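You operate a simulated robot arm through the tools that you are given. There is no shell and no other tool. Be economical: measure what you need, move in short steps, check, and stop when the job is done.

You are at the controls of a simulated two-armed robot. One attempt, no reset.

JOB
Hold the fine sieve, brush it clean and set it on the rail.
Fine: work on the bench; put the brush back; the drying rail is over the trough. Set down upright: scrubbing brush. What is to be rubbed or washed off counts as gone when no trace of it is left.
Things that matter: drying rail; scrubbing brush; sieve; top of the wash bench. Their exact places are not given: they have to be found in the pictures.

It is judged by the outcome, as a careful person would: the job done as asked, and still so three seconds after it is handed in. It fails if anything else is knocked over, pushed out of place, dropped, spilled or broken.

ROBOT AND FRAMES
Two 7-joint arms with two-finger parallel grippers on one trunk, on a base that drives. Base frame: it is fixed to the floor where the robot stands at the start and does not move with it; the origin is under the middle of the robot, x ahead of it, y to its left, z up. Readings come in mm, rad, newtons and seconds.
The left shoulder is at the start at [70, 134, 1264], the right one opposite. With the tool pointing down near the work surface each hand reaches from about 100 to 640 mm from the robot's upright axis, wherever it stands, measured 20 degrees to its own side. Places, roughly: drying rail [700, -500, 1200]; sieve [-750, -1500, 1000]; top of the wash bench [500, 200, 900]. Payload 1.57 kg a hand.
Tool frame (each hand has its own): the origin (TCP) lies between the finger pads and is the grasp point; the fingertips stand 30 mm ahead of it; z points along the fingers, y is the line along which they close. The gripper opens to 80 mm. The fingers are 17 mm wide and 12 mm thick; the gripper's body (40 by 82 mm) begins 80 mm behind the TCP.
Orientation is that of the tool frame in the base frame, as [roll, pitch, yaw] about the fixed x, y, z axes, in that order (R = Rz(yaw) Ry(pitch) Rx(roll)). With the fingers straight down and closing along the base's y, the tool's x points along the base's -x, its y along +y and its z along -z.

CONTROLS
- The arms move only by the tool send_rows. It takes "left_rows", "right_rows" or both (then of equal length, played together; a hand with none holds still); each is a list of rows, each a list of 7 numbers: the closure in counts, from 0 (fully open) to 255 (shut), then the shift along the tool's x, y, z in mm, then the turn, a rotation vector about the tool's x, y, z in rad. In form: [[fingers, x, y, z, wx, wy, wz], ...]. A call has 1 to 20 rows; each row shifts and turns the commanded pose from where the row before left it, along the tool's axes as they then stand. A row lasts 0.2 s, in which the tool goes at most 50 mm and 0.15 rad; a call with a longer step from one row to the next is refused whole, and so is a gripper value outside its range. A pose out of reach is approached as far as the arm can. The call stops where the force on the tool passes 90 N (or 10 N more than at its start, if that is more) or the arm is blocked; 0.2 s more then pass. The fingers move at their own pace (about 153 mm/s each) and stop on an object; they squeeze with about 22 N. The grip force told is the motor's: it shows also when the fingers shut on nothing. Time passes only in rows, and 0.2 s behind the last, so rows that do not move let the fingers close. The reply holds the time, the measured pose of the TCP, the force on the tool along the base axes, the opening and the grip force, in the units named above and with some noise, with the torque about the TCP (base axes, N m) and any sound that the robot's microphone picked up, and new pictures: "pictures" is both (left out), scene, wrist or none (wrist: the cameras of the hands that moved).
- Cameras (640 x 400 px; columns grow to the right, rows downward): "scene" is now at [135.2, 2.9, 1486.1]; the picture's right is [0.06, -1.00, 0.00], its down [-0.63, -0.04, -0.77] and it looks along [0.77, 0.04, -0.63] (base axes); focal length 214 px, centre (320, 200). "left" rides on the left gripper at [72, 7, -122] in its tool frame; the picture's right is [-0.09, 1.00, 0.00], its down [-0.84, -0.08, -0.54] and it looks along [-0.54, -0.05, 0.84] (tool axes); focal length 238 px, centre (320, 200). "right" rides on the right gripper at [72, -7, -122] in its tool frame; the picture's right is [0.09, 1.00, 0.00], its down [-0.84, 0.08, -0.54] and it looks along [-0.54, 0.05, 0.84] (tool axes); focal length 238 px, centre (320, 200).
- move_column(by): slides the trunk up (or, below 0, down) by that many mm; the arms and the scene camera ride with it, the base frame stays. It gives what a move gives, with no picture.
- drive_base(legs): drives the robot by 1 to 6 legs, each [ahead, left, turn to the left] in mm, mm and rad, along the robot's own axes; the way and the turn of a leg run together, so that a leg with both is an arc; at most 1500 mm and 3.142 rad a leg. The arms and the cameras ride along, it lands a little off, and it stops where it bumps. It gives what a move gives, and a new picture of the scene camera.
- turn_head(pan, tilt): turns the head with the scene camera to pan (to the left, within 1.501 rad either way) and tilt (down, from -0.506 to 1.204), counted from straight ahead of the robot. It gives what a move gives, and a new picture of the scene camera.
- point_at(camera, pixels): for up to 12 pixels [column, row] of the newest picture of that camera ("zoom" is the newest enlarged one), the place [x, y, z] in the base frame of the surface seen there, good to about 2 mm. It takes no simulated time.
- inspect(camera, box): a new picture of the part [left, top, right, bottom] of that camera's present view, enlarged. It takes no simulated time.
- finish_job(): hands the job in; it is judged then, once.

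Work in short steps. Measure before you move; look again where a grasp or a placing could have gone wrong, and mend it. You have 80 turns and 260 pictures in all, those below and enlarged ones among them. Open the grippers and draw the arms clear of the work before you hand the job in, unless the task says otherwise; then end with one line.

The tools are called after "Call:" as a command line: name --argument value ..., lists and objects as JSON in quotes. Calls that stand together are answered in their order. send_rows: Moves the arms, as the interface text tells. Its arguments: {"type":"object","properties":{"left_rows":{"type":"array","items":{"type":"array","items":{"type":"number"}}},"right_rows":{"type":"array","items":{"type":"array","items":{"type":"number"}}},"pictures":{"type":"string","enum":["both","scene","wrist","none"]}},"required":[]} The other tools are called the same way: move_column (by) slides the trunk up or down; drive_base (legs) drives the base; turn_head (pan, tilt) turns the head that bears the scene camera; point_at (camera, pixels) gives the place of the surface under pixels of a picture; inspect (camera, box) takes an enlarged picture of a part of a camera's view; finish_job () hands the job in.

At the start:

```text
time_s: 0.0
left_tool_pos: [456.2, 243.4, 1397.4]
left_tcp_rot: [3.141, 0.001, -3.141]
left_wrist_force: [0.8, 0.1, -0.3]
left_moment: [0.0, 0.02, 0.0]
left_width: 80.0
left_grip_force: 0.1
right_tool_pos: [426.7, -170.1, 1384.9]
right_tcp_rot: [-3.141, -0.001, -3.141]
right_wrist_force: [0.0, -0.1, 0.2]
right_moment: [-0.01, 0.01, 0.02]
right_width: 79.9
right_grip_force: 0.1
trunk travel left (down, up): [-838.0, 102.0]
robot x, y, heading: [-1.9, -2.7, 0.002]
head pan, tilt: [0.058, 0.684]
```

scene: 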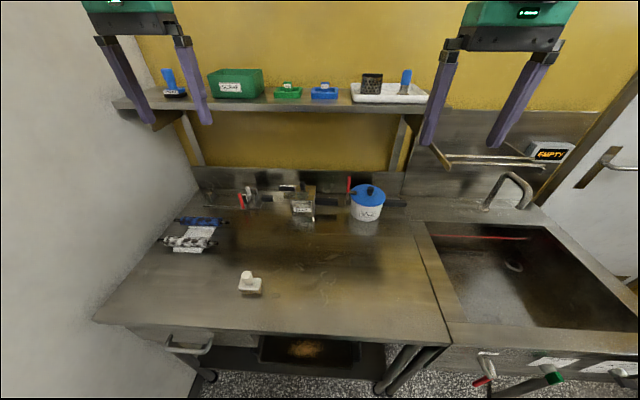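
right: 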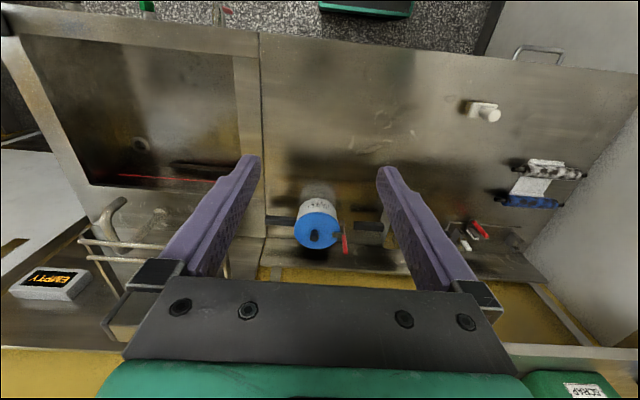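
left: 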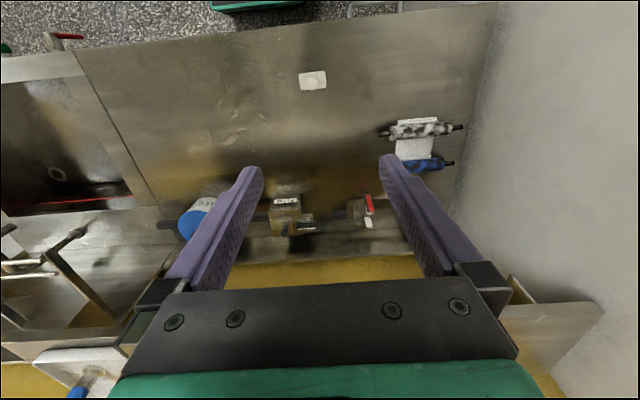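

The shelf row holds brushes and trays, and the rail is at about (490,160). I'll enlarge both areas.

Call:
inspect --camera "scene" --box '[120, 60, 440, 260]'

Call:
inspect --camera "scene" --box '[400, 100, 640, 250]'

```text
2.00 times, centred on (280, 160) of scene
```

zoom: 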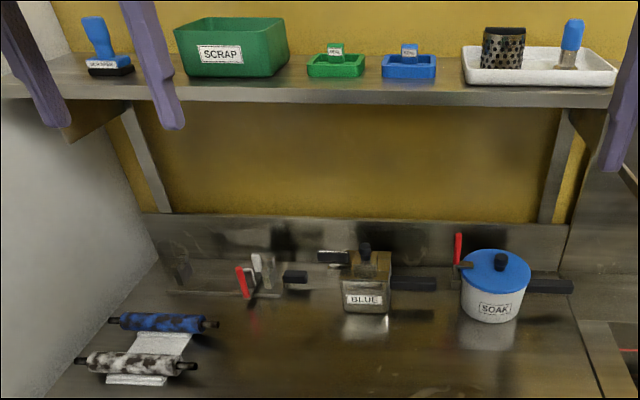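

```text
2.67 times, centred on (520, 175) of scene
```

zoom: 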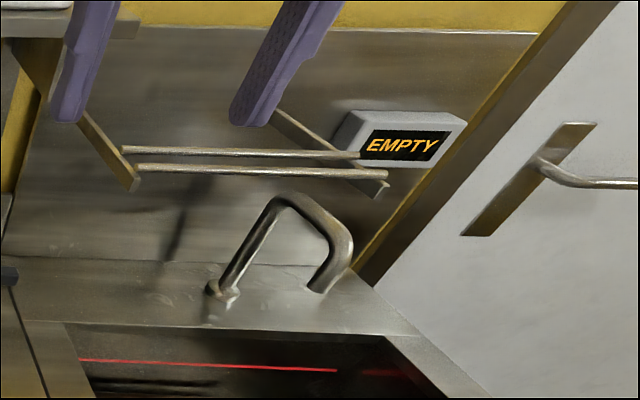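

I'll look closer at the small tools to find the scrubbing brush.

Call:
inspect --camera "scene" --box '[150, 60, 214, 100]'

Call:
inspect --camera "scene" --box '[340, 60, 436, 120]'

Call:
inspect --camera "scene" --box '[210, 255, 290, 305]'

Call:
inspect --camera "scene" --box '[264, 75, 344, 125]'

Call:
turn_head --pan -1.5 --tilt 0.5

```text
10.00 times, centred on (182, 80) of scene
```

zoom: 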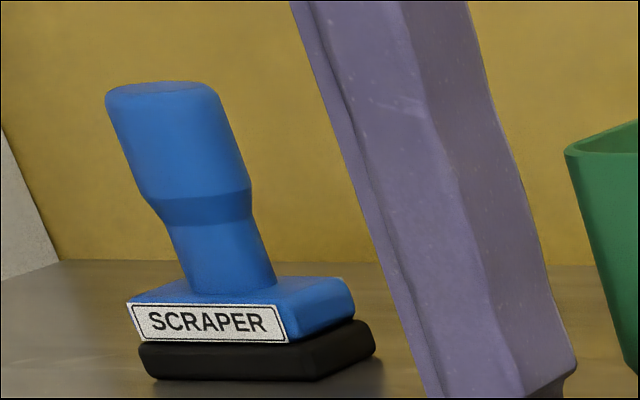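

```text
6.67 times, centred on (388, 90) of scene
```

zoom: 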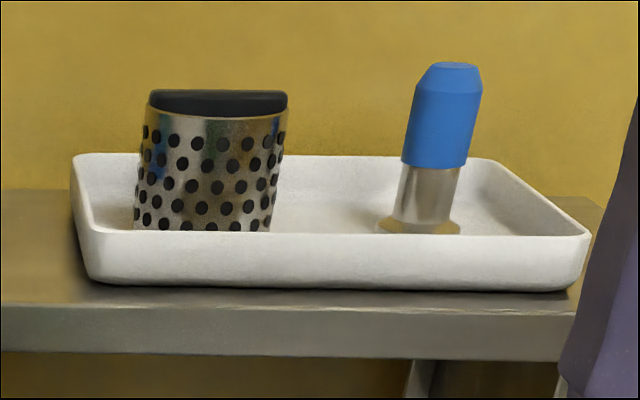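

```text
8.00 times, centred on (250, 280) of scene
```

zoom: 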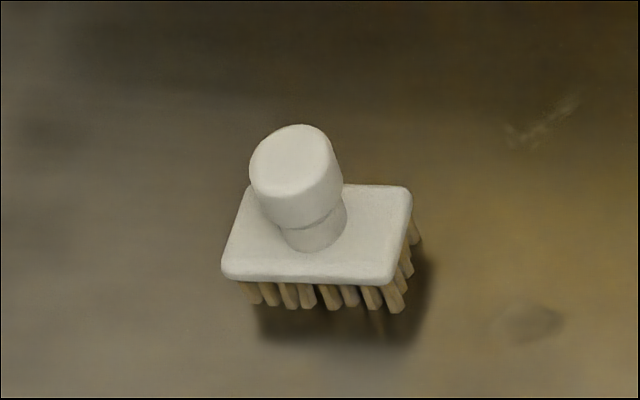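

```text
8.00 times, centred on (304, 100) of scene
```

zoom: 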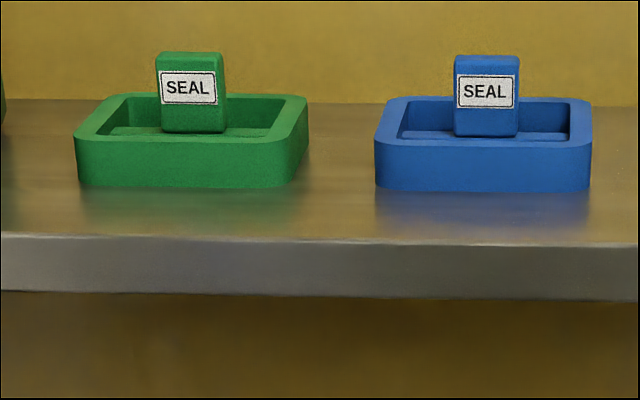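

```text
time_s: 1.6
left_tool_pos: [455.7, 242.7, 1396.0]
left_tcp_rot: [-3.141, 0.0, 3.142]
left_wrist_force: [-0.2, 0.0, 0.3]
left_moment: [-0.02, 0.01, 0.02]
left_width: 79.8
left_grip_force: 0.2
right_tool_pos: [426.3, -170.4, 1385.7]
right_tcp_rot: [3.142, 0.0, 3.141]
right_wrist_force: [0.1, -0.2, 0.1]
right_moment: [-0.01, 0.03, -0.02]
right_width: 80.4
right_grip_force: 0.1
trunk travel left (down, up): [-838.0, 102.0]
robot x, y, heading: [2.5, 0.2, 0.002]
head pan, tilt: [-1.499, 0.499]
```

scene: 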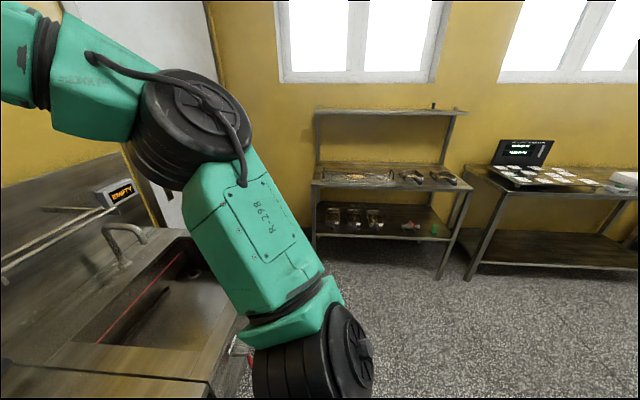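

The brush is the white block on the bench. The rack near (390,180) may hold the sieves, so I'll enlarge it.

Call:
inspect --camera "scene" --box '[308, 140, 484, 250]'

Call:
point_at --camera "scene" --pixels '[[340, 178], [415, 178], [445, 180], [320, 187], [470, 190], [435, 278], [500, 175]]'

```text
3.64 times, centred on (396, 195) of scene
```

zoom: 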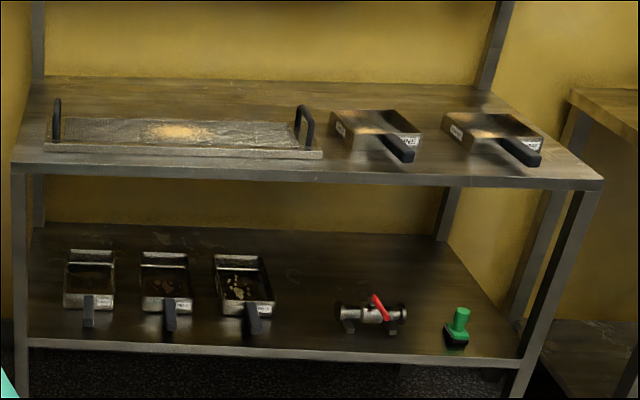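

```text
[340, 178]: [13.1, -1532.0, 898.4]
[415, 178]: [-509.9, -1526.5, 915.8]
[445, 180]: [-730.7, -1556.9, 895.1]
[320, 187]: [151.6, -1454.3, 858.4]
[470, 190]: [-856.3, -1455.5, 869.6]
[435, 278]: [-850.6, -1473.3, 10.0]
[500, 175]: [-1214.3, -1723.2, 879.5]
```

Two sieves lie on the rack top (one around (-730,-1550)). I'll look backward for clearance by backing up a bit and turning right.

Call:
drive_base --legs '[[-300, 0, 0], [0, 0, -1.57]]'

Call:
turn_head --pan 0.0 --tilt 0.5

```text
time_s: 7.5
left_tool_pos: [-52.5, -456.7, 1397.1]
left_tcp_rot: [3.141, 0.001, 1.572]
left_wrist_force: [0.2, -0.5, -0.7]
left_moment: [-0.02, -0.01, -0.02]
left_width: 80.0
left_grip_force: 0.1
right_tool_pos: [-465.6, -428.6, 1385.4]
right_tcp_rot: [-3.141, 0.001, 1.571]
right_wrist_force: [-0.3, 1.4, 0.1]
right_moment: [-0.02, -0.01, -0.01]
right_width: 80.1
right_grip_force: 0.0
trunk travel left (down, up): [-838.0, 102.0]
robot x, y, heading: [-297.6, -1.3, -1.57]
head pan, tilt: [-1.499, 0.499]
```

scene: 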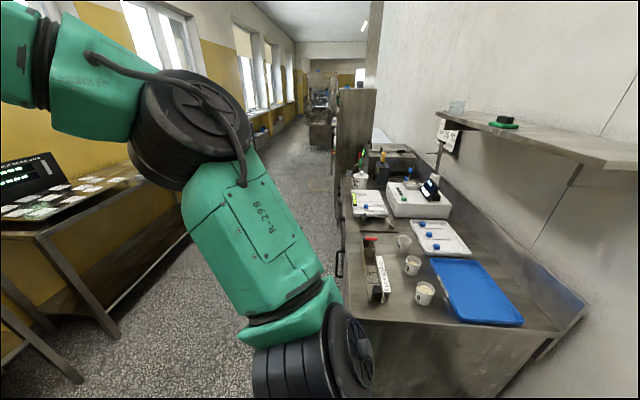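

```text
time_s: 9.1
left_tool_pos: [-53.0, -455.3, 1397.2]
left_tcp_rot: [3.141, 0.0, 1.57]
left_wrist_force: [-0.2, 0.2, -0.4]
left_moment: [-0.01, -0.01, -0.04]
left_width: 79.9
left_grip_force: 0.1
right_tool_pos: [-466.8, -426.4, 1385.0]
right_tcp_rot: [3.141, 0.0, 1.572]
right_wrist_force: [-0.9, -1.2, 0.0]
right_moment: [0.02, 0.03, 0.0]
right_width: 80.1
right_grip_force: 0.1
trunk travel left (down, up): [-838.0, 102.0]
robot x, y, heading: [-292.2, -1.3, -1.575]
head pan, tilt: [0.0, 0.499]
```

scene: 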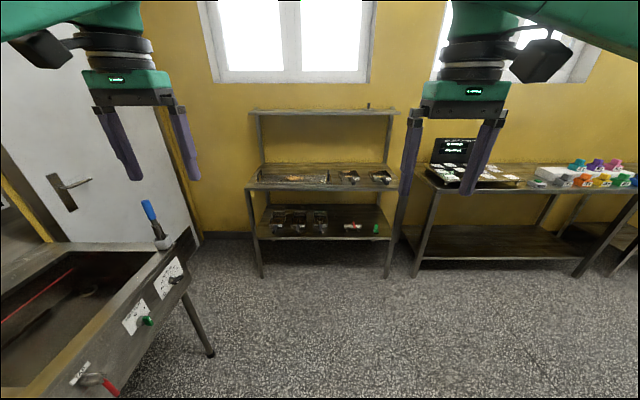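

The floor towards the rack is clear. I'll drive nearer to it so the sieves can be read and reached.

Call:
drive_base --legs '[[900, -250, 0]]'

Call:
turn_head --pan 0.0 --tilt 0.75

Call:
inspect --camera "right" --box '[0, 0, 640, 400]'

```text
time_s: 14.0
left_tool_pos: [-322.9, -1352.1, 1397.3]
left_tcp_rot: [3.142, 0.002, 1.552]
left_wrist_force: [1.4, -0.3, 0.0]
left_moment: [-0.02, 0.01, 0.0]
left_width: 80.0
left_grip_force: 0.0
right_tool_pos: [-735.3, -1313.9, 1385.3]
right_tcp_rot: [-3.141, 0.001, 1.553]
right_wrist_force: [0.4, -0.2, -0.3]
right_moment: [-0.01, 0.0, 0.02]
right_width: 79.9
right_grip_force: 0.0
trunk travel left (down, up): [-838.0, 102.0]
robot x, y, heading: [-556.7, -894.8, -1.588]
head pan, tilt: [0.0, 0.499]
```

scene: 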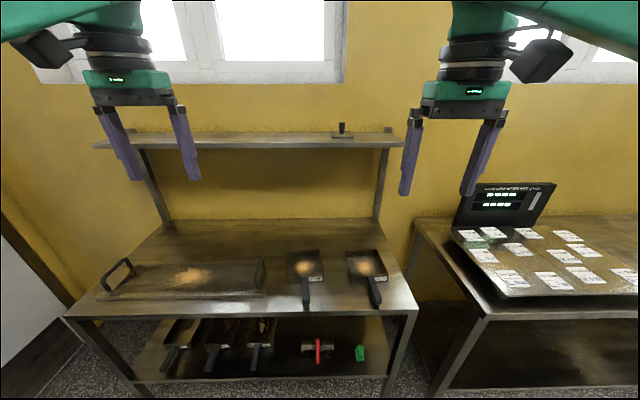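

```text
time_s: 14.7
left_tool_pos: [-322.5, -1352.1, 1397.0]
left_tcp_rot: [-3.14, 0.001, 1.552]
left_wrist_force: [-0.2, 0.7, 0.0]
left_moment: [0.0, 0.02, 0.01]
left_width: 79.9
left_grip_force: 0.1
right_tool_pos: [-735.3, -1315.1, 1384.7]
right_tcp_rot: [-3.141, 0.0, 1.551]
right_wrist_force: [-0.4, -0.3, 0.3]
right_moment: [0.01, 0.0, -0.01]
right_width: 80.2
right_grip_force: 0.1
trunk travel left (down, up): [-838.0, 102.0]
robot x, y, heading: [-557.1, -893.7, -1.589]
head pan, tilt: [0.0, 0.75]
```

scene: 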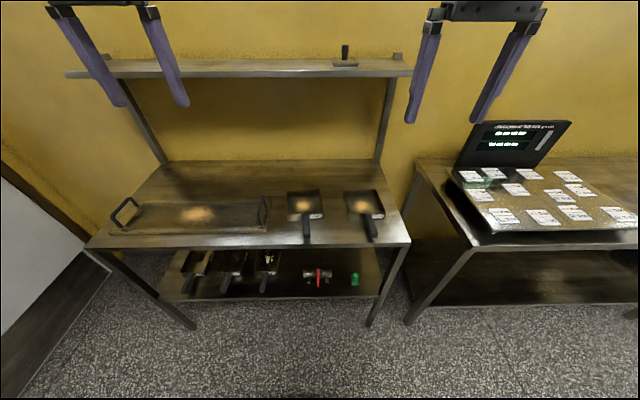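

```text
1.00 times, centred on (320, 200) of right
```

zoom: 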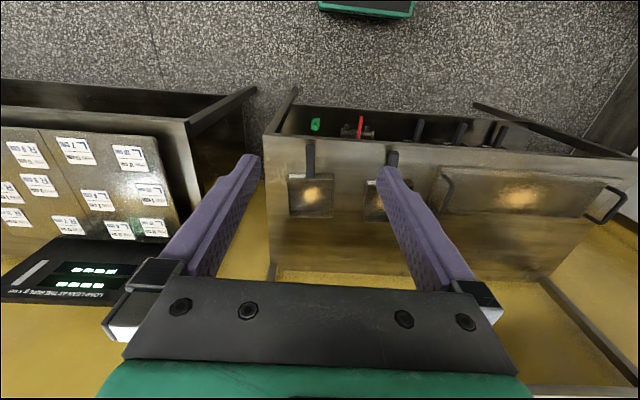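

Reading the labels on the two sieves and measuring their geometry.

Call:
inspect --camera "scene" --box '[272, 175, 400, 255]'

Call:
point_at --camera "scene" --pixels '[[306, 237], [307, 222], [304, 205], [316, 216], [371, 236], [367, 222], [363, 207], [379, 217], [290, 218], [322, 216], [320, 192], [288, 193]]'

Call:
inspect --camera "right" --box '[260, 120, 420, 220]'

```text
5.00 times, centred on (336, 215) of scene
```

zoom: 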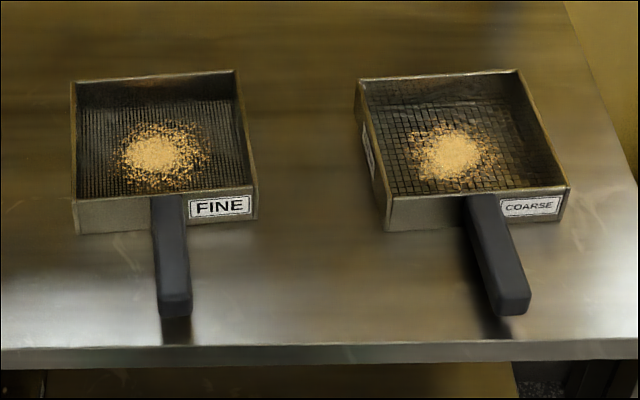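

```text
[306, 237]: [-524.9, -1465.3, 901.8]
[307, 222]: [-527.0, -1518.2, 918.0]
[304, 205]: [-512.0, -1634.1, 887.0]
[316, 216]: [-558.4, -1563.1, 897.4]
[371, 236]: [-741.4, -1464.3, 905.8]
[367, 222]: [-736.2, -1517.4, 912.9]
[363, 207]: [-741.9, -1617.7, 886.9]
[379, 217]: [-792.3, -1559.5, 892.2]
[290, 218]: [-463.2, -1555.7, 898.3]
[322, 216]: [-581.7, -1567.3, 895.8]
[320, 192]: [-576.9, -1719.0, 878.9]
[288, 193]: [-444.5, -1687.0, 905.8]
```

```text
4.00 times, centred on (340, 170) of right
```

zoom: 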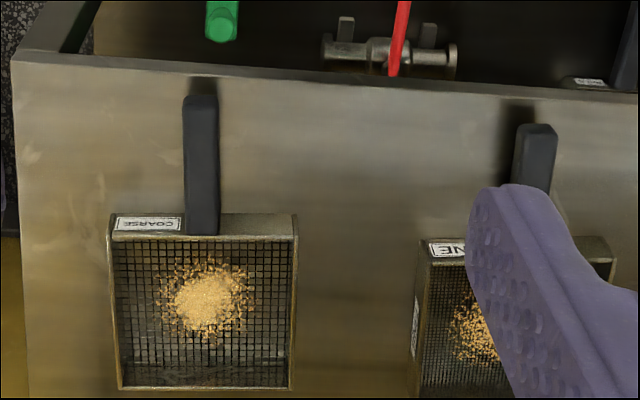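

FINE is the left one, with its handle running along y at x≈-525. I'll shift left 180 and ahead 150 so the right hand can reach it, checking the upper shelf first.

Call:
point_at --camera "scene" --pixels '[[240, 76], [345, 60], [240, 247], [110, 243], [395, 243]]'

Call:
drive_base --legs '[[140, 180, 0.018]]'

```text
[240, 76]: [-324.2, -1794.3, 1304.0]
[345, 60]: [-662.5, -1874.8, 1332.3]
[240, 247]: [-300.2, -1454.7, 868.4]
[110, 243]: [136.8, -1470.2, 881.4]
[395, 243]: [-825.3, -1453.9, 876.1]
```

```text
time_s: 16.5
left_tool_pos: [-141.4, -1488.1, 1397.5]
left_tcp_rot: [3.139, 0.004, 1.568]
left_wrist_force: [-0.6, -0.5, 0.2]
left_moment: [-0.03, 0.01, -0.01]
left_width: 79.9
left_grip_force: 0.1
right_tool_pos: [-555.3, -1457.8, 1385.2]
right_tcp_rot: [3.137, 0.001, 1.564]
right_wrist_force: [-0.4, 1.0, -0.2]
right_moment: [-0.01, -0.03, -0.04]
right_width: 80.0
right_grip_force: 0.1
trunk travel left (down, up): [-838.0, 102.0]
robot x, y, heading: [-382.0, -1036.5, -1.579]
head pan, tilt: [0.0, 0.75]
```

scene: 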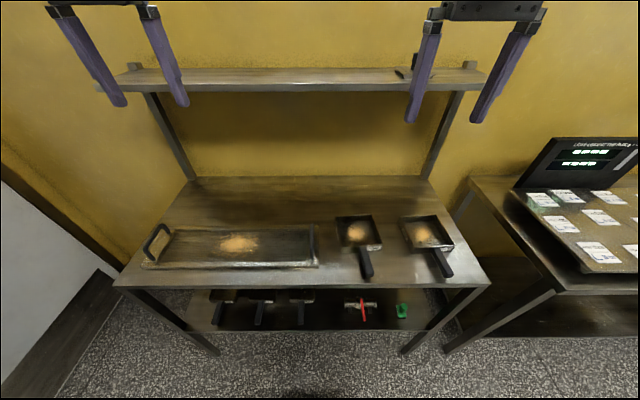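

Zooming in to measure the fine sieve's handle precisely.

Call:
inspect --camera "scene" --box '[320, 210, 400, 290]'

Call:
point_at --camera "scene" --pixels '[[362, 254], [364, 262], [367, 274], [344, 250], [380, 247], [369, 217], [336, 219], [371, 247]]'

```text
5.00 times, centred on (360, 250) of scene
```

zoom: 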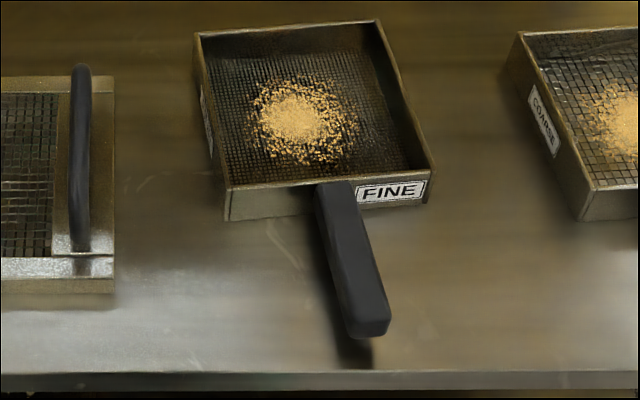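

```text
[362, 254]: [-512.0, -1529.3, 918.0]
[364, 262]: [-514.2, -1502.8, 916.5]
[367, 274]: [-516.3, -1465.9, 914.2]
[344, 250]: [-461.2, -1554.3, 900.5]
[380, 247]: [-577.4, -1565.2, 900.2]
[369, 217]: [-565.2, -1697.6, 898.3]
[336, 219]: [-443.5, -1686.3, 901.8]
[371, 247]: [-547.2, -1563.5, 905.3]
```

Call:
point_at --camera "zoom" --pixels '[[322, 215], [338, 200], [352, 215], [331, 260], [347, 260], [364, 260], [350, 315], [365, 315], [385, 312], [368, 330], [230, 200], [425, 185]]'

```text
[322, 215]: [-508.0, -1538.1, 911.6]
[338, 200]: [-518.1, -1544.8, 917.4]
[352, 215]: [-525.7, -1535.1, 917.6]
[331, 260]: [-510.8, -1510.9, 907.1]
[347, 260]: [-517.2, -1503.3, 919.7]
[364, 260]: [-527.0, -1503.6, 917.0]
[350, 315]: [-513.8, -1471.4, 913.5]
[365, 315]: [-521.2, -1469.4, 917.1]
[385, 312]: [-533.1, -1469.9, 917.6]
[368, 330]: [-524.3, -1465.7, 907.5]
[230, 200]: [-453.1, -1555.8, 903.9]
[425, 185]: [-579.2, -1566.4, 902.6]
```

Handle centre line runs (-517,-1545)→(-523,-1468), top z 918, width 20. I move the right hand above it, align yaw, and descend to about 1000.

Call:
send_rows --right_rows '[[0, -23, 18, 40, 0, 0, 0], [0, -24, 18, 38, 0, 0, 0], [0, 0, 0, 44, 0, 0, -0.085], [0, 0, 0, 44, 0, 0, 0], [0, 0, 0, 44, 0, 0, 0], [0, 0, 0, 44, 0, 0, 0], [0, 0, 0, 44, 0, 0, 0], [0, 0, 0, 44, 0, 0, 0], [0, 0, 0, 40, 0, 0, 0], [0, 0, 0, 0, 0, 0, 0]]'

```text
time_s: 18.7
left_tool_pos: [-137.5, -1492.3, 1396.3]
left_tcp_rot: [3.141, 0.0, 1.568]
left_wrist_force: [0.5, -1.2, 0.1]
left_moment: [-0.01, 0.0, 0.04]
left_width: 80.2
left_grip_force: 0.0
right_tool_pos: [-514.9, -1509.6, 1002.9]
right_tcp_rot: [3.141, 0.002, 1.65]
right_wrist_force: [-0.8, 0.4, -0.3]
right_moment: [0.01, 0.02, 0.03]
right_width: 80.0
right_grip_force: 0.0
trunk travel left (down, up): [-838.0, 102.0]
robot x, y, heading: [-378.1, -1035.0, -1.579]
head pan, tilt: [0.0, 0.75]
```

scene: 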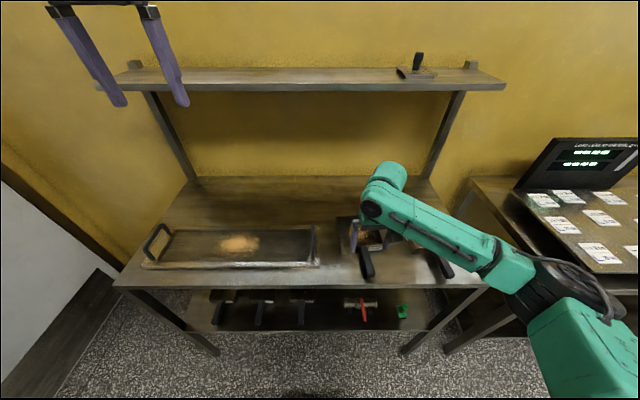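
right: 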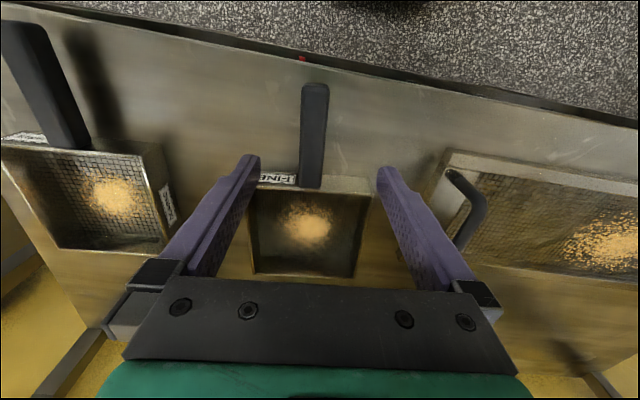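

Handle lies at column 313 vs 320 for the TCP line, so I shift -5 along tool y and descend 88, then close.

Call:
send_rows --right_rows '[[0, 0, -5, 30, 0, 0, 0], [0, 0, 0, 30, 0, 0, 0], [0, 0, 0, 28, 0, 0, 0], [0, 0, 0, 0, 0, 0, 0], [255, 0, 0, 0, 0, 0, 0], [255, 0, 0, 0, 0, 0, 0], [255, 0, 0, 0, 0, 0, 0]]'

```text
time_s: 20.3
left_tool_pos: [-137.7, -1492.1, 1395.9]
left_tcp_rot: [3.141, 0.0, 1.567]
left_wrist_force: [0.0, 0.1, -0.4]
left_moment: [-0.01, -0.03, 0.0]
left_width: 79.9
left_grip_force: 0.1
right_tool_pos: [-519.9, -1507.4, 916.1]
right_tcp_rot: [3.141, 0.0, 1.653]
right_wrist_force: [-0.4, 0.1, -0.6]
right_moment: [0.12, 0.02, -0.02]
right_width: 23.3
right_grip_force: 21.5
trunk travel left (down, up): [-838.0, 102.0]
robot x, y, heading: [-376.2, -1035.0, -1.573]
head pan, tilt: [0.0, 0.75]
```

scene: 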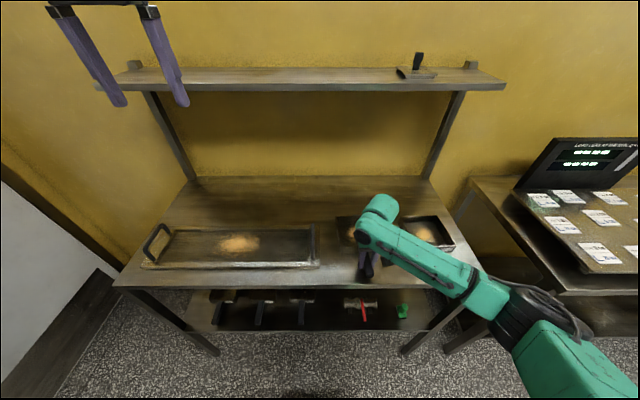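
right: 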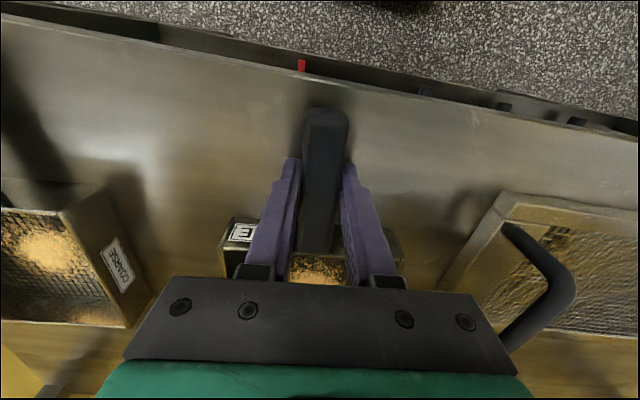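

Gripped at 23 mm. I lift the sieve straight up about 170 mm and check it.

Call:
send_rows --right_rows '[[255, 0, 0, -10, 0, 0, 0], [255, 0, 0, -20, 0, 0, 0], [255, 0, 0, -35, 0, 0, 0], [255, 0, 0, -35, 0, 0, 0], [255, 0, 0, -35, 0, 0, 0], [255, 0, 0, -35, 0, 0, 0], [255, 0, 0, 0, 0, 0, 0]]'

```text
time_s: 21.9
left_tool_pos: [-138.1, -1491.6, 1396.9]
left_tcp_rot: [-3.141, -0.001, 1.567]
left_wrist_force: [0.1, 0.3, -0.2]
left_moment: [0.04, 0.0, 0.01]
left_width: 80.2
left_grip_force: 0.1
right_tool_pos: [-520.0, -1507.3, 1085.9]
right_tcp_rot: [-3.141, 0.0, 1.651]
right_wrist_force: [0.4, -0.2, -1.3]
right_moment: [0.02, -0.01, -0.01]
right_width: 0.0
right_grip_force: 21.9
trunk travel left (down, up): [-838.0, 102.0]
robot x, y, heading: [-378.1, -1033.9, -1.574]
head pan, tilt: [0.0, 0.75]
```

scene: 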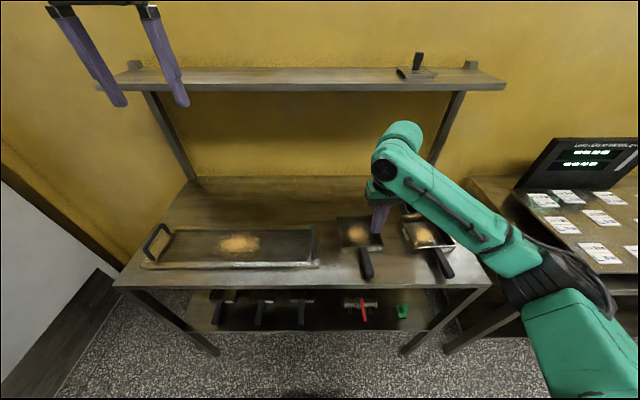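
right: 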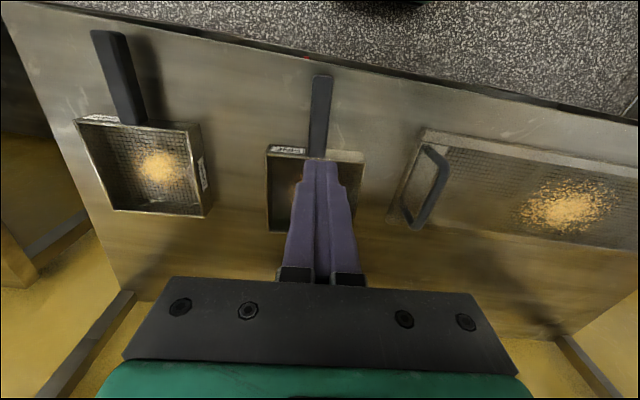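

The handle slipped out; my grip was too high. I'll re-measure the handle section and table height.

Call:
inspect --camera "right" --box '[256, 60, 384, 140]'

Call:
inspect --camera "scene" --box '[336, 240, 400, 290]'

Call:
point_at --camera "zoom" --pixels '[[230, 200], [300, 200], [320, 200], [340, 200], [320, 220], [320, 240], [320, 250], [320, 260], [320, 270], [320, 280], [310, 300], [340, 250]]'

```text
5.00 times, centred on (320, 100) of right
```

zoom: 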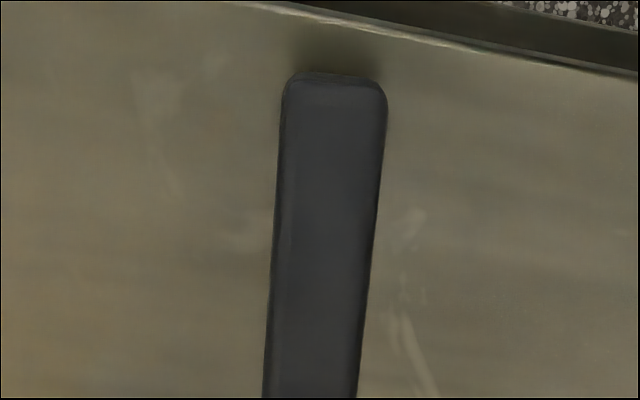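

```text
8.00 times, centred on (368, 265) of scene
```

zoom: 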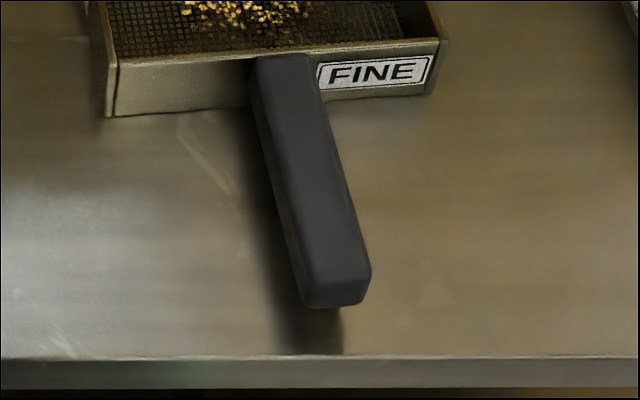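

```text
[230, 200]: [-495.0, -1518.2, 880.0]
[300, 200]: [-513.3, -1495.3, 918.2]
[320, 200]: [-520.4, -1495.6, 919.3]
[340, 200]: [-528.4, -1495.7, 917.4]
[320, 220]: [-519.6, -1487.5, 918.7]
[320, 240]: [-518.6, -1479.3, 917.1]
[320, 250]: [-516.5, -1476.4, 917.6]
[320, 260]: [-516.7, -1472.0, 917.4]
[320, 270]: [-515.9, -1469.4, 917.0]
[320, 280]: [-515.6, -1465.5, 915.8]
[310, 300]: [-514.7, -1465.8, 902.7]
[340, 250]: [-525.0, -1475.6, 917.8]
```

The handle is ~24 wide, z≈897–918, over a table at 880. I grip again nearer the wall and deeper (TCP z≈912, y≈-1541) to shorten the lever, then test with a tiny lift.

Call:
send_rows --right_rows '[[0, -17, -2, -5, 0, 0, 0], [0, -17, 0, 40, 0, 0, 0], [0, 0, 0, 45, 0, 0, 0], [0, 0, 0, 45, 0, 0, 0], [0, 0, 0, 28, 0, 0, 0], [0, 0, 0, 20, 0, 0, 0], [0, 0, 0, 0, 0, 0, 0]]' --pictures "wrist"

```text
time_s: 23.5
left_tool_pos: [-136.5, -1491.4, 1396.3]
left_tcp_rot: [3.141, 0.0, 1.567]
left_wrist_force: [0.3, -0.9, 0.4]
left_moment: [-0.01, -0.01, -0.02]
left_width: 80.1
left_grip_force: 0.1
right_tool_pos: [-518.5, -1540.7, 910.6]
right_tcp_rot: [-3.141, 0.0, 1.65]
right_wrist_force: [-1.0, -0.1, -0.4]
right_moment: [0.0, 0.0, -0.02]
right_width: 80.1
right_grip_force: 0.1
trunk travel left (down, up): [-838.0, 102.0]
robot x, y, heading: [-379.3, -1032.2, -1.575]
head pan, tilt: [0.0, 0.75]
```

right: 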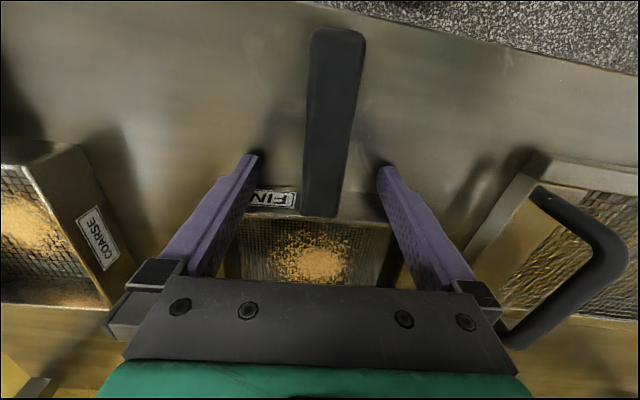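

Tips are just off the table and the handle is centred and aligned. Closing and lifting only 4 mm as a test.

Call:
send_rows --right_rows '[[255, 0, 0, 0, 0, 0, 0], [255, 0, 0, 0, 0, 0, 0], [255, 0, 0, 0, 0, 0, 0], [255, 0, 0, -2, 0, 0, 0], [255, 0, 0, -2, 0, 0, 0], [255, 0, 0, 0, 0, 0, 0]]' --pictures "wrist"

Call:
send_rows --right_rows '[[255, 0, 0, -4, 0, 0, 0], [255, 0, 0, 0, 0, 0, 0]]' --pictures "wrist"

```text
time_s: 24.9
left_tool_pos: [-137.3, -1491.9, 1395.9]
left_tcp_rot: [-3.142, 0.0, 1.567]
left_wrist_force: [-1.0, -0.3, -0.2]
left_moment: [-0.01, -0.04, -0.02]
left_width: 80.0
left_grip_force: 0.0
right_tool_pos: [-518.1, -1542.2, 915.0]
right_tcp_rot: [3.14, 0.001, 1.65]
right_wrist_force: [-0.2, -0.6, -0.7]
right_moment: [0.08, 0.01, 0.03]
right_width: 23.7
right_grip_force: 22.1
trunk travel left (down, up): [-838.0, 102.0]
robot x, y, heading: [-376.4, -1033.6, -1.579]
head pan, tilt: [0.0, 0.75]
```

right: 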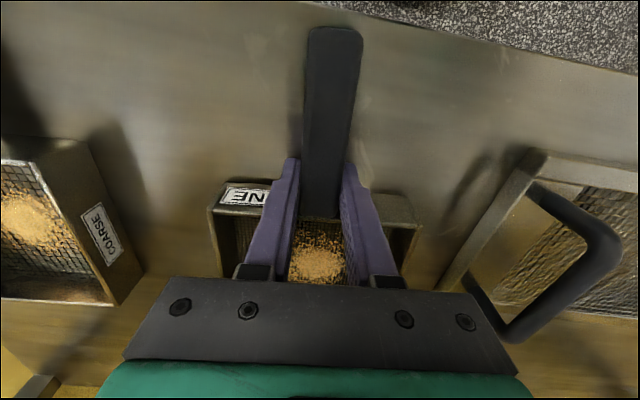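

```text
time_s: 25.5
left_tool_pos: [-137.3, -1491.6, 1395.0]
left_tcp_rot: [-3.141, 0.001, 1.567]
left_wrist_force: [0.4, 0.4, 0.5]
left_moment: [-0.03, 0.02, 0.01]
left_width: 80.0
left_grip_force: 0.1
right_tool_pos: [-519.6, -1543.2, 918.1]
right_tcp_rot: [-3.141, -0.001, 1.649]
right_wrist_force: [-0.5, 0.1, -1.4]
right_moment: [0.05, 0.0, 0.0]
right_width: 23.8
right_grip_force: 21.9
trunk travel left (down, up): [-838.0, 102.0]
robot x, y, heading: [-374.5, -1031.9, -1.577]
head pan, tilt: [0.0, 0.75]
```

right: 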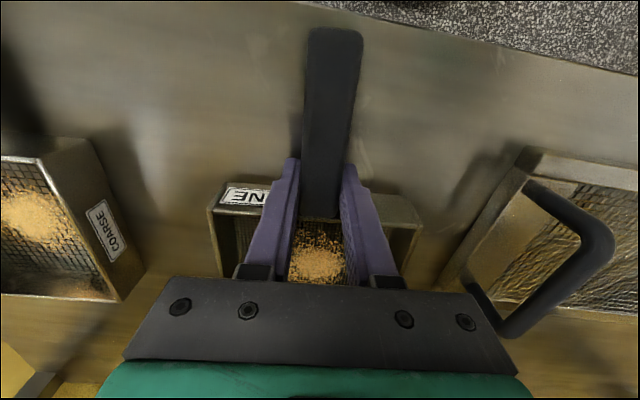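

Sieve moves with the hand (weight ≈1.4 N). Lifting slowly further.

Call:
send_rows --right_rows '[[255, 0, 0, -6, 0, 0, 0], [255, 0, 0, -8, 0, 0, 0], [255, 0, 0, -10, 0, 0, 0], [255, 0, 0, -10, 0, 0, 0], [255, 0, 0, 0, 0, 0, 0]]'

```text
time_s: 26.7
left_tool_pos: [-136.5, -1492.2, 1396.5]
left_tcp_rot: [-3.14, -0.001, 1.567]
left_wrist_force: [-0.2, 0.4, 0.0]
left_moment: [0.01, 0.02, -0.03]
left_width: 80.2
left_grip_force: 0.1
right_tool_pos: [-518.2, -1540.9, 954.6]
right_tcp_rot: [-3.141, 0.001, 1.651]
right_wrist_force: [-0.3, 0.1, -1.7]
right_moment: [0.07, -0.04, 0.01]
right_width: 24.0
right_grip_force: 21.7
trunk travel left (down, up): [-838.0, 102.0]
robot x, y, heading: [-379.6, -1032.9, -1.578]
head pan, tilt: [0.0, 0.75]
```

scene: 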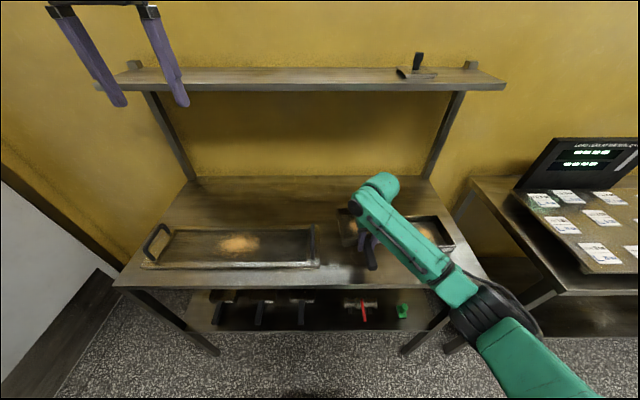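
right: 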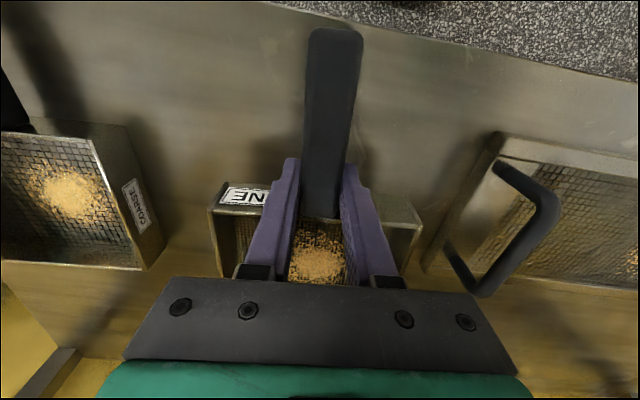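

Held firmly and level. Lifting another 160 mm and drawing in, then driving back.

Call:
send_rows --right_rows '[[255, 0, 0, -25, 0, 0, 0], [255, 0, 0, -30, 0, 0, 0], [255, 0, 0, -30, 0, 0, 0], [255, 10, 0, -30, 0, 0, 0], [255, 25, 0, -30, 0, 0, 0], [255, 30, 0, -15, 0, 0, 0], [255, 30, 0, 0, 0, 0, 0], [255, 30, 0, 0, 0, 0, 0], [255, 15, 0, 0, 0, 0, 0], [255, 0, 0, 0, 0, 0, 0]]' --pictures "wrist"

Call:
drive_base --legs '[[-500, 0, 0], [-535, 80, 0], [0, 0, 1.57]]'

```text
time_s: 28.9
left_tool_pos: [-137.9, -1492.4, 1396.9]
left_tcp_rot: [3.142, 0.001, 1.568]
left_wrist_force: [-0.1, 0.0, 0.4]
left_moment: [0.01, 0.01, 0.01]
left_width: 79.9
left_grip_force: 0.2
right_tool_pos: [-529.9, -1400.6, 1113.8]
right_tcp_rot: [-3.141, 0.0, 1.652]
right_wrist_force: [-1.0, -1.0, -1.6]
right_moment: [0.05, 0.04, -0.01]
right_width: 24.0
right_grip_force: 22.9
trunk travel left (down, up): [-838.0, 102.0]
robot x, y, heading: [-379.2, -1035.0, -1.573]
head pan, tilt: [0.0, 0.75]
```

right: 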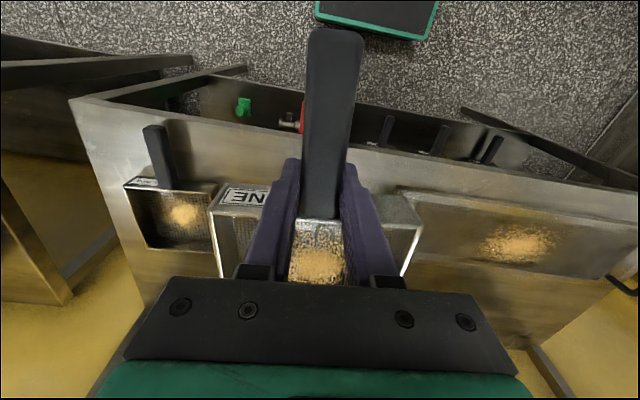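

```text
time_s: 38.4
left_tool_pos: [154.1, 251.1, 1396.4]
left_tcp_rot: [3.141, -0.001, -3.139]
left_wrist_force: [0.4, 0.6, -0.1]
left_moment: [-0.02, 0.01, 0.02]
left_width: 80.0
left_grip_force: 0.1
right_tool_pos: [67.9, -141.3, 1113.2]
right_tcp_rot: [3.141, 0.0, -3.053]
right_wrist_force: [-0.3, 0.1, -2.1]
right_moment: [0.01, 0.11, 0.0]
right_width: 23.9
right_grip_force: 21.9
trunk travel left (down, up): [-838.0, 102.0]
robot x, y, heading: [-300.7, 7.4, 0.005]
head pan, tilt: [0.0, 0.75]
```

scene: 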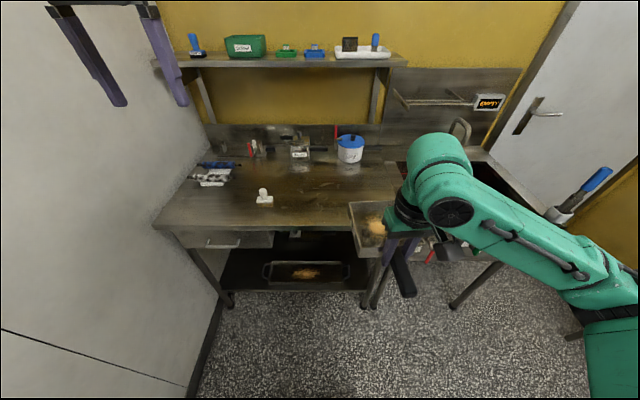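

Sieve still held. Measuring the bench, brush and rail.

Call:
point_at --camera "scene" --pixels '[[263, 191], [264, 199], [264, 204], [260, 220], [163, 227], [300, 190], [330, 220], [405, 103], [470, 103], [405, 96], [470, 96], [350, 145]]'

Call:
inspect --camera "scene" --box '[370, 60, 530, 160]'

Call:
inspect --camera "scene" --box '[232, 175, 296, 215]'

```text
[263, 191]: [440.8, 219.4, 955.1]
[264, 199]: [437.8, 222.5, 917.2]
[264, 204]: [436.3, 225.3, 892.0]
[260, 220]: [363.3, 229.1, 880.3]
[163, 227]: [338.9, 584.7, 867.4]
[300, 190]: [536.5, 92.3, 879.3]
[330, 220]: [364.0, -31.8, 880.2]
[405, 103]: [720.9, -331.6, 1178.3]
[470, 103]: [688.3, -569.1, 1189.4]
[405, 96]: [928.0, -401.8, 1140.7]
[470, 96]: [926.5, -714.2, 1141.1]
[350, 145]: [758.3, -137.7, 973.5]
```

```text
4.00 times, centred on (450, 110) of scene
```

zoom: 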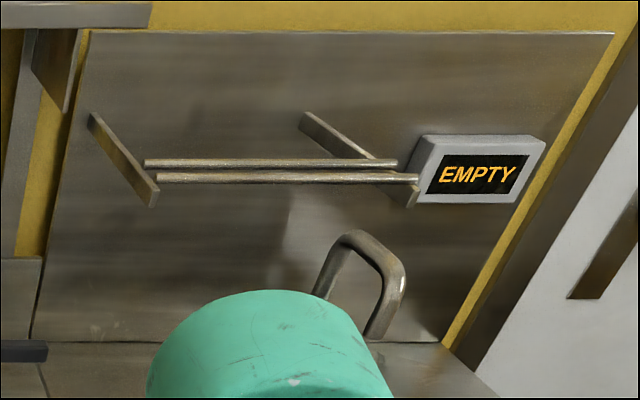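

```text
10.00 times, centred on (264, 195) of scene
```

zoom: 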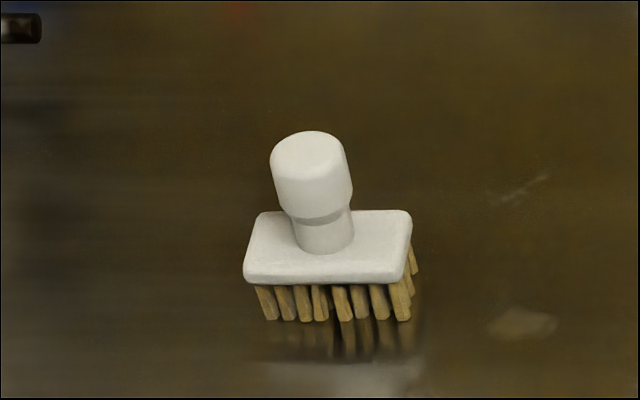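

Call:
point_at --camera "zoom" --pixels '[[308, 148], [275, 180], [312, 190], [350, 180], [298, 240], [325, 245], [352, 235], [250, 270], [400, 275], [408, 220], [262, 218], [340, 315]]'

Call:
turn_head --pan -0.6 --tilt 0.5

Call:
inspect --camera "scene" --box '[160, 60, 420, 220]'

```text
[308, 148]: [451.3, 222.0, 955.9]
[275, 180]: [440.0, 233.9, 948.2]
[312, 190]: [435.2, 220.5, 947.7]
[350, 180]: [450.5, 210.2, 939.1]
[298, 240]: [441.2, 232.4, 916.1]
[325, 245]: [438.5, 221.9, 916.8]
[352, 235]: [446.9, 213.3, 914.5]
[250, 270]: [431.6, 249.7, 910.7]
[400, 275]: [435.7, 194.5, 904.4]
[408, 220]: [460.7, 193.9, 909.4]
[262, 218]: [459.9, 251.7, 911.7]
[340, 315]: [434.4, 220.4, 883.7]
```

```text
time_s: 39.4
left_tool_pos: [154.1, 251.3, 1396.2]
left_tcp_rot: [3.141, 0.001, -3.138]
left_wrist_force: [-0.7, 0.4, -0.5]
left_moment: [-0.01, -0.02, 0.02]
left_width: 80.1
left_grip_force: 0.0
right_tool_pos: [68.0, -142.4, 1113.4]
right_tcp_rot: [-3.141, 0.001, -3.053]
right_wrist_force: [-0.1, -0.1, -1.0]
right_moment: [0.04, 0.07, 0.02]
right_width: 23.6
right_grip_force: 22.3
trunk travel left (down, up): [-838.0, 102.0]
robot x, y, heading: [-302.8, 9.9, 0.01]
head pan, tilt: [-0.6, 0.499]
```

scene: 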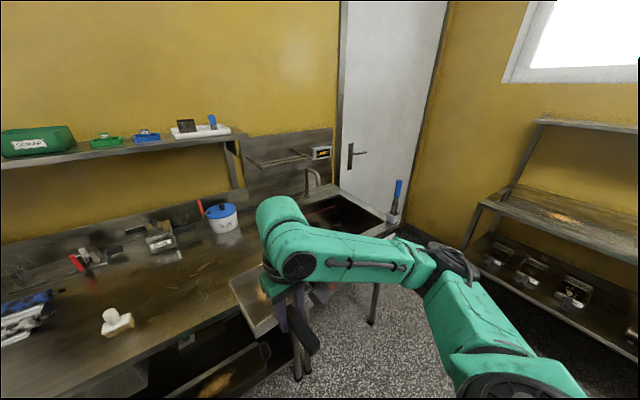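

```text
2.46 times, centred on (290, 140) of scene
```

zoom: 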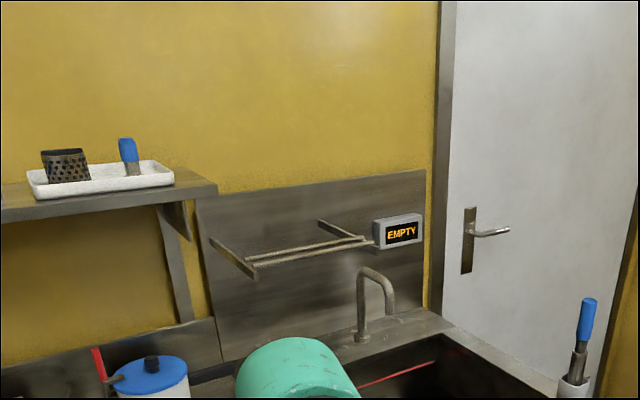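

Brush handle is at (446,222), z 917–957; bench z 880, front edge x≈350. I drive ahead 300 to stand at the bench.

Call:
drive_base --legs '[[300, 0, -0.01]]'

Call:
turn_head --pan -0.1 --tilt 0.8

```text
time_s: 41.5
left_tool_pos: [462.4, 244.8, 1397.4]
left_tcp_rot: [-3.141, 0.003, 3.132]
left_wrist_force: [-0.8, -0.8, 0.4]
left_moment: [-0.01, 0.0, 0.02]
left_width: 80.0
left_grip_force: 0.1
right_tool_pos: [370.8, -146.8, 1114.9]
right_tcp_rot: [-3.141, 0.002, -3.064]
right_wrist_force: [-0.7, -0.7, -1.2]
right_moment: [-0.01, 0.06, 0.01]
right_width: 23.7
right_grip_force: 21.7
trunk travel left (down, up): [-838.0, 102.0]
robot x, y, heading: [4.9, 10.4, -0.007]
head pan, tilt: [-0.6, 0.499]
```

scene: 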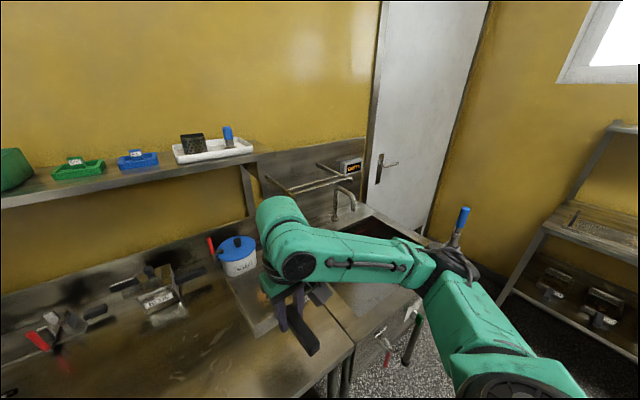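

```text
time_s: 42.4
left_tool_pos: [464.7, 246.1, 1396.7]
left_tcp_rot: [3.141, 0.0, 3.13]
left_wrist_force: [0.5, -0.1, 0.1]
left_moment: [0.01, 0.01, 0.0]
left_width: 79.9
left_grip_force: 0.0
right_tool_pos: [372.6, -145.7, 1113.5]
right_tcp_rot: [-3.141, -0.001, -3.067]
right_wrist_force: [0.5, -0.8, -0.6]
right_moment: [0.0, 0.06, -0.05]
right_width: 23.9
right_grip_force: 22.3
trunk travel left (down, up): [-838.0, 102.0]
robot x, y, heading: [7.4, 11.1, -0.004]
head pan, tilt: [-0.099, 0.799]
```

scene: 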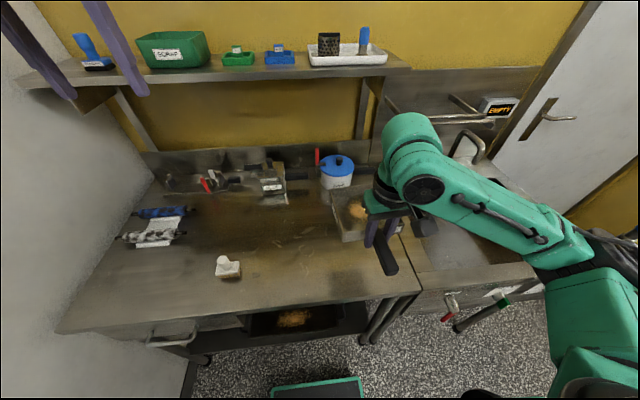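

Now I move the sieve to over (450,-20) and swing it so the handle points right, at safe height.

Call:
send_rows --right_rows '[[255, -22, 30, 0, 0, 0, 0], [255, -22, 30, 0, 0, 0, 0], [255, -22, 30, 0, 0, 0, 0], [255, -21, 29, 0, 0, 0, 0], [255, 0, 0, 0, 0, 0, -0.13], [255, 0, 0, 0, 0, 0, -0.14], [255, 0, 0, 0, 0, 0, -0.14], [255, 0, 0, 0, 0, 0, -0.14], [255, 0, 0, 0, 0, 0, -0.14], [255, 0, 0, 0, 0, 0, -0.14], [255, 0, 0, 0, 0, 0, -0.14], [255, 0, 0, 0, 0, 0, -0.14], [255, 0, 0, 0, 0, 0, -0.14], [255, 0, 0, 0, 0, 0, -0.14], [255, 0, 0, 0, 0, 0, -0.1], [255, 0, 0, 0, 0, 0, 0]]'

```text
time_s: 45.8
left_tool_pos: [464.8, 245.2, 1396.8]
left_tcp_rot: [-3.141, -0.001, 3.133]
left_wrist_force: [-0.2, 0.3, 0.9]
left_moment: [0.01, 0.04, -0.03]
left_width: 79.9
left_grip_force: 0.2
right_tool_pos: [451.1, -21.8, 1114.0]
right_tcp_rot: [-3.142, -0.001, -1.576]
right_wrist_force: [-0.2, -0.3, -1.1]
right_moment: [-0.09, -0.01, -0.01]
right_width: 23.7
right_grip_force: 22.0
trunk travel left (down, up): [-838.0, 102.0]
robot x, y, heading: [6.2, 7.3, -0.01]
head pan, tilt: [-0.099, 0.799]
```

scene: 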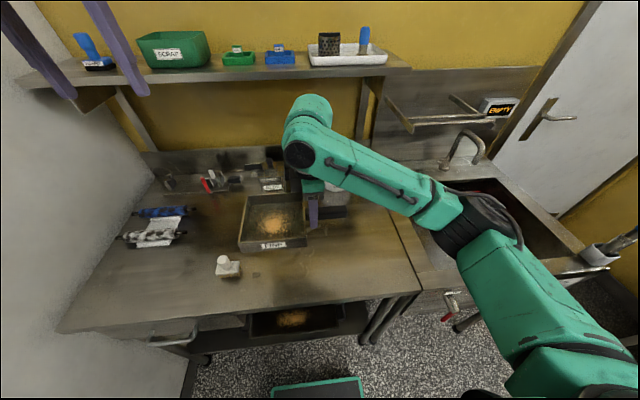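
right: 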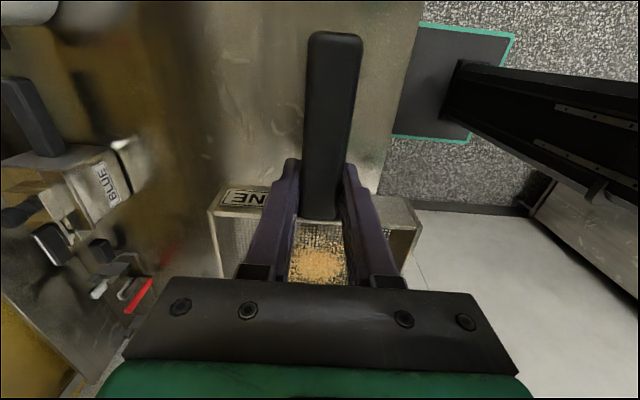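

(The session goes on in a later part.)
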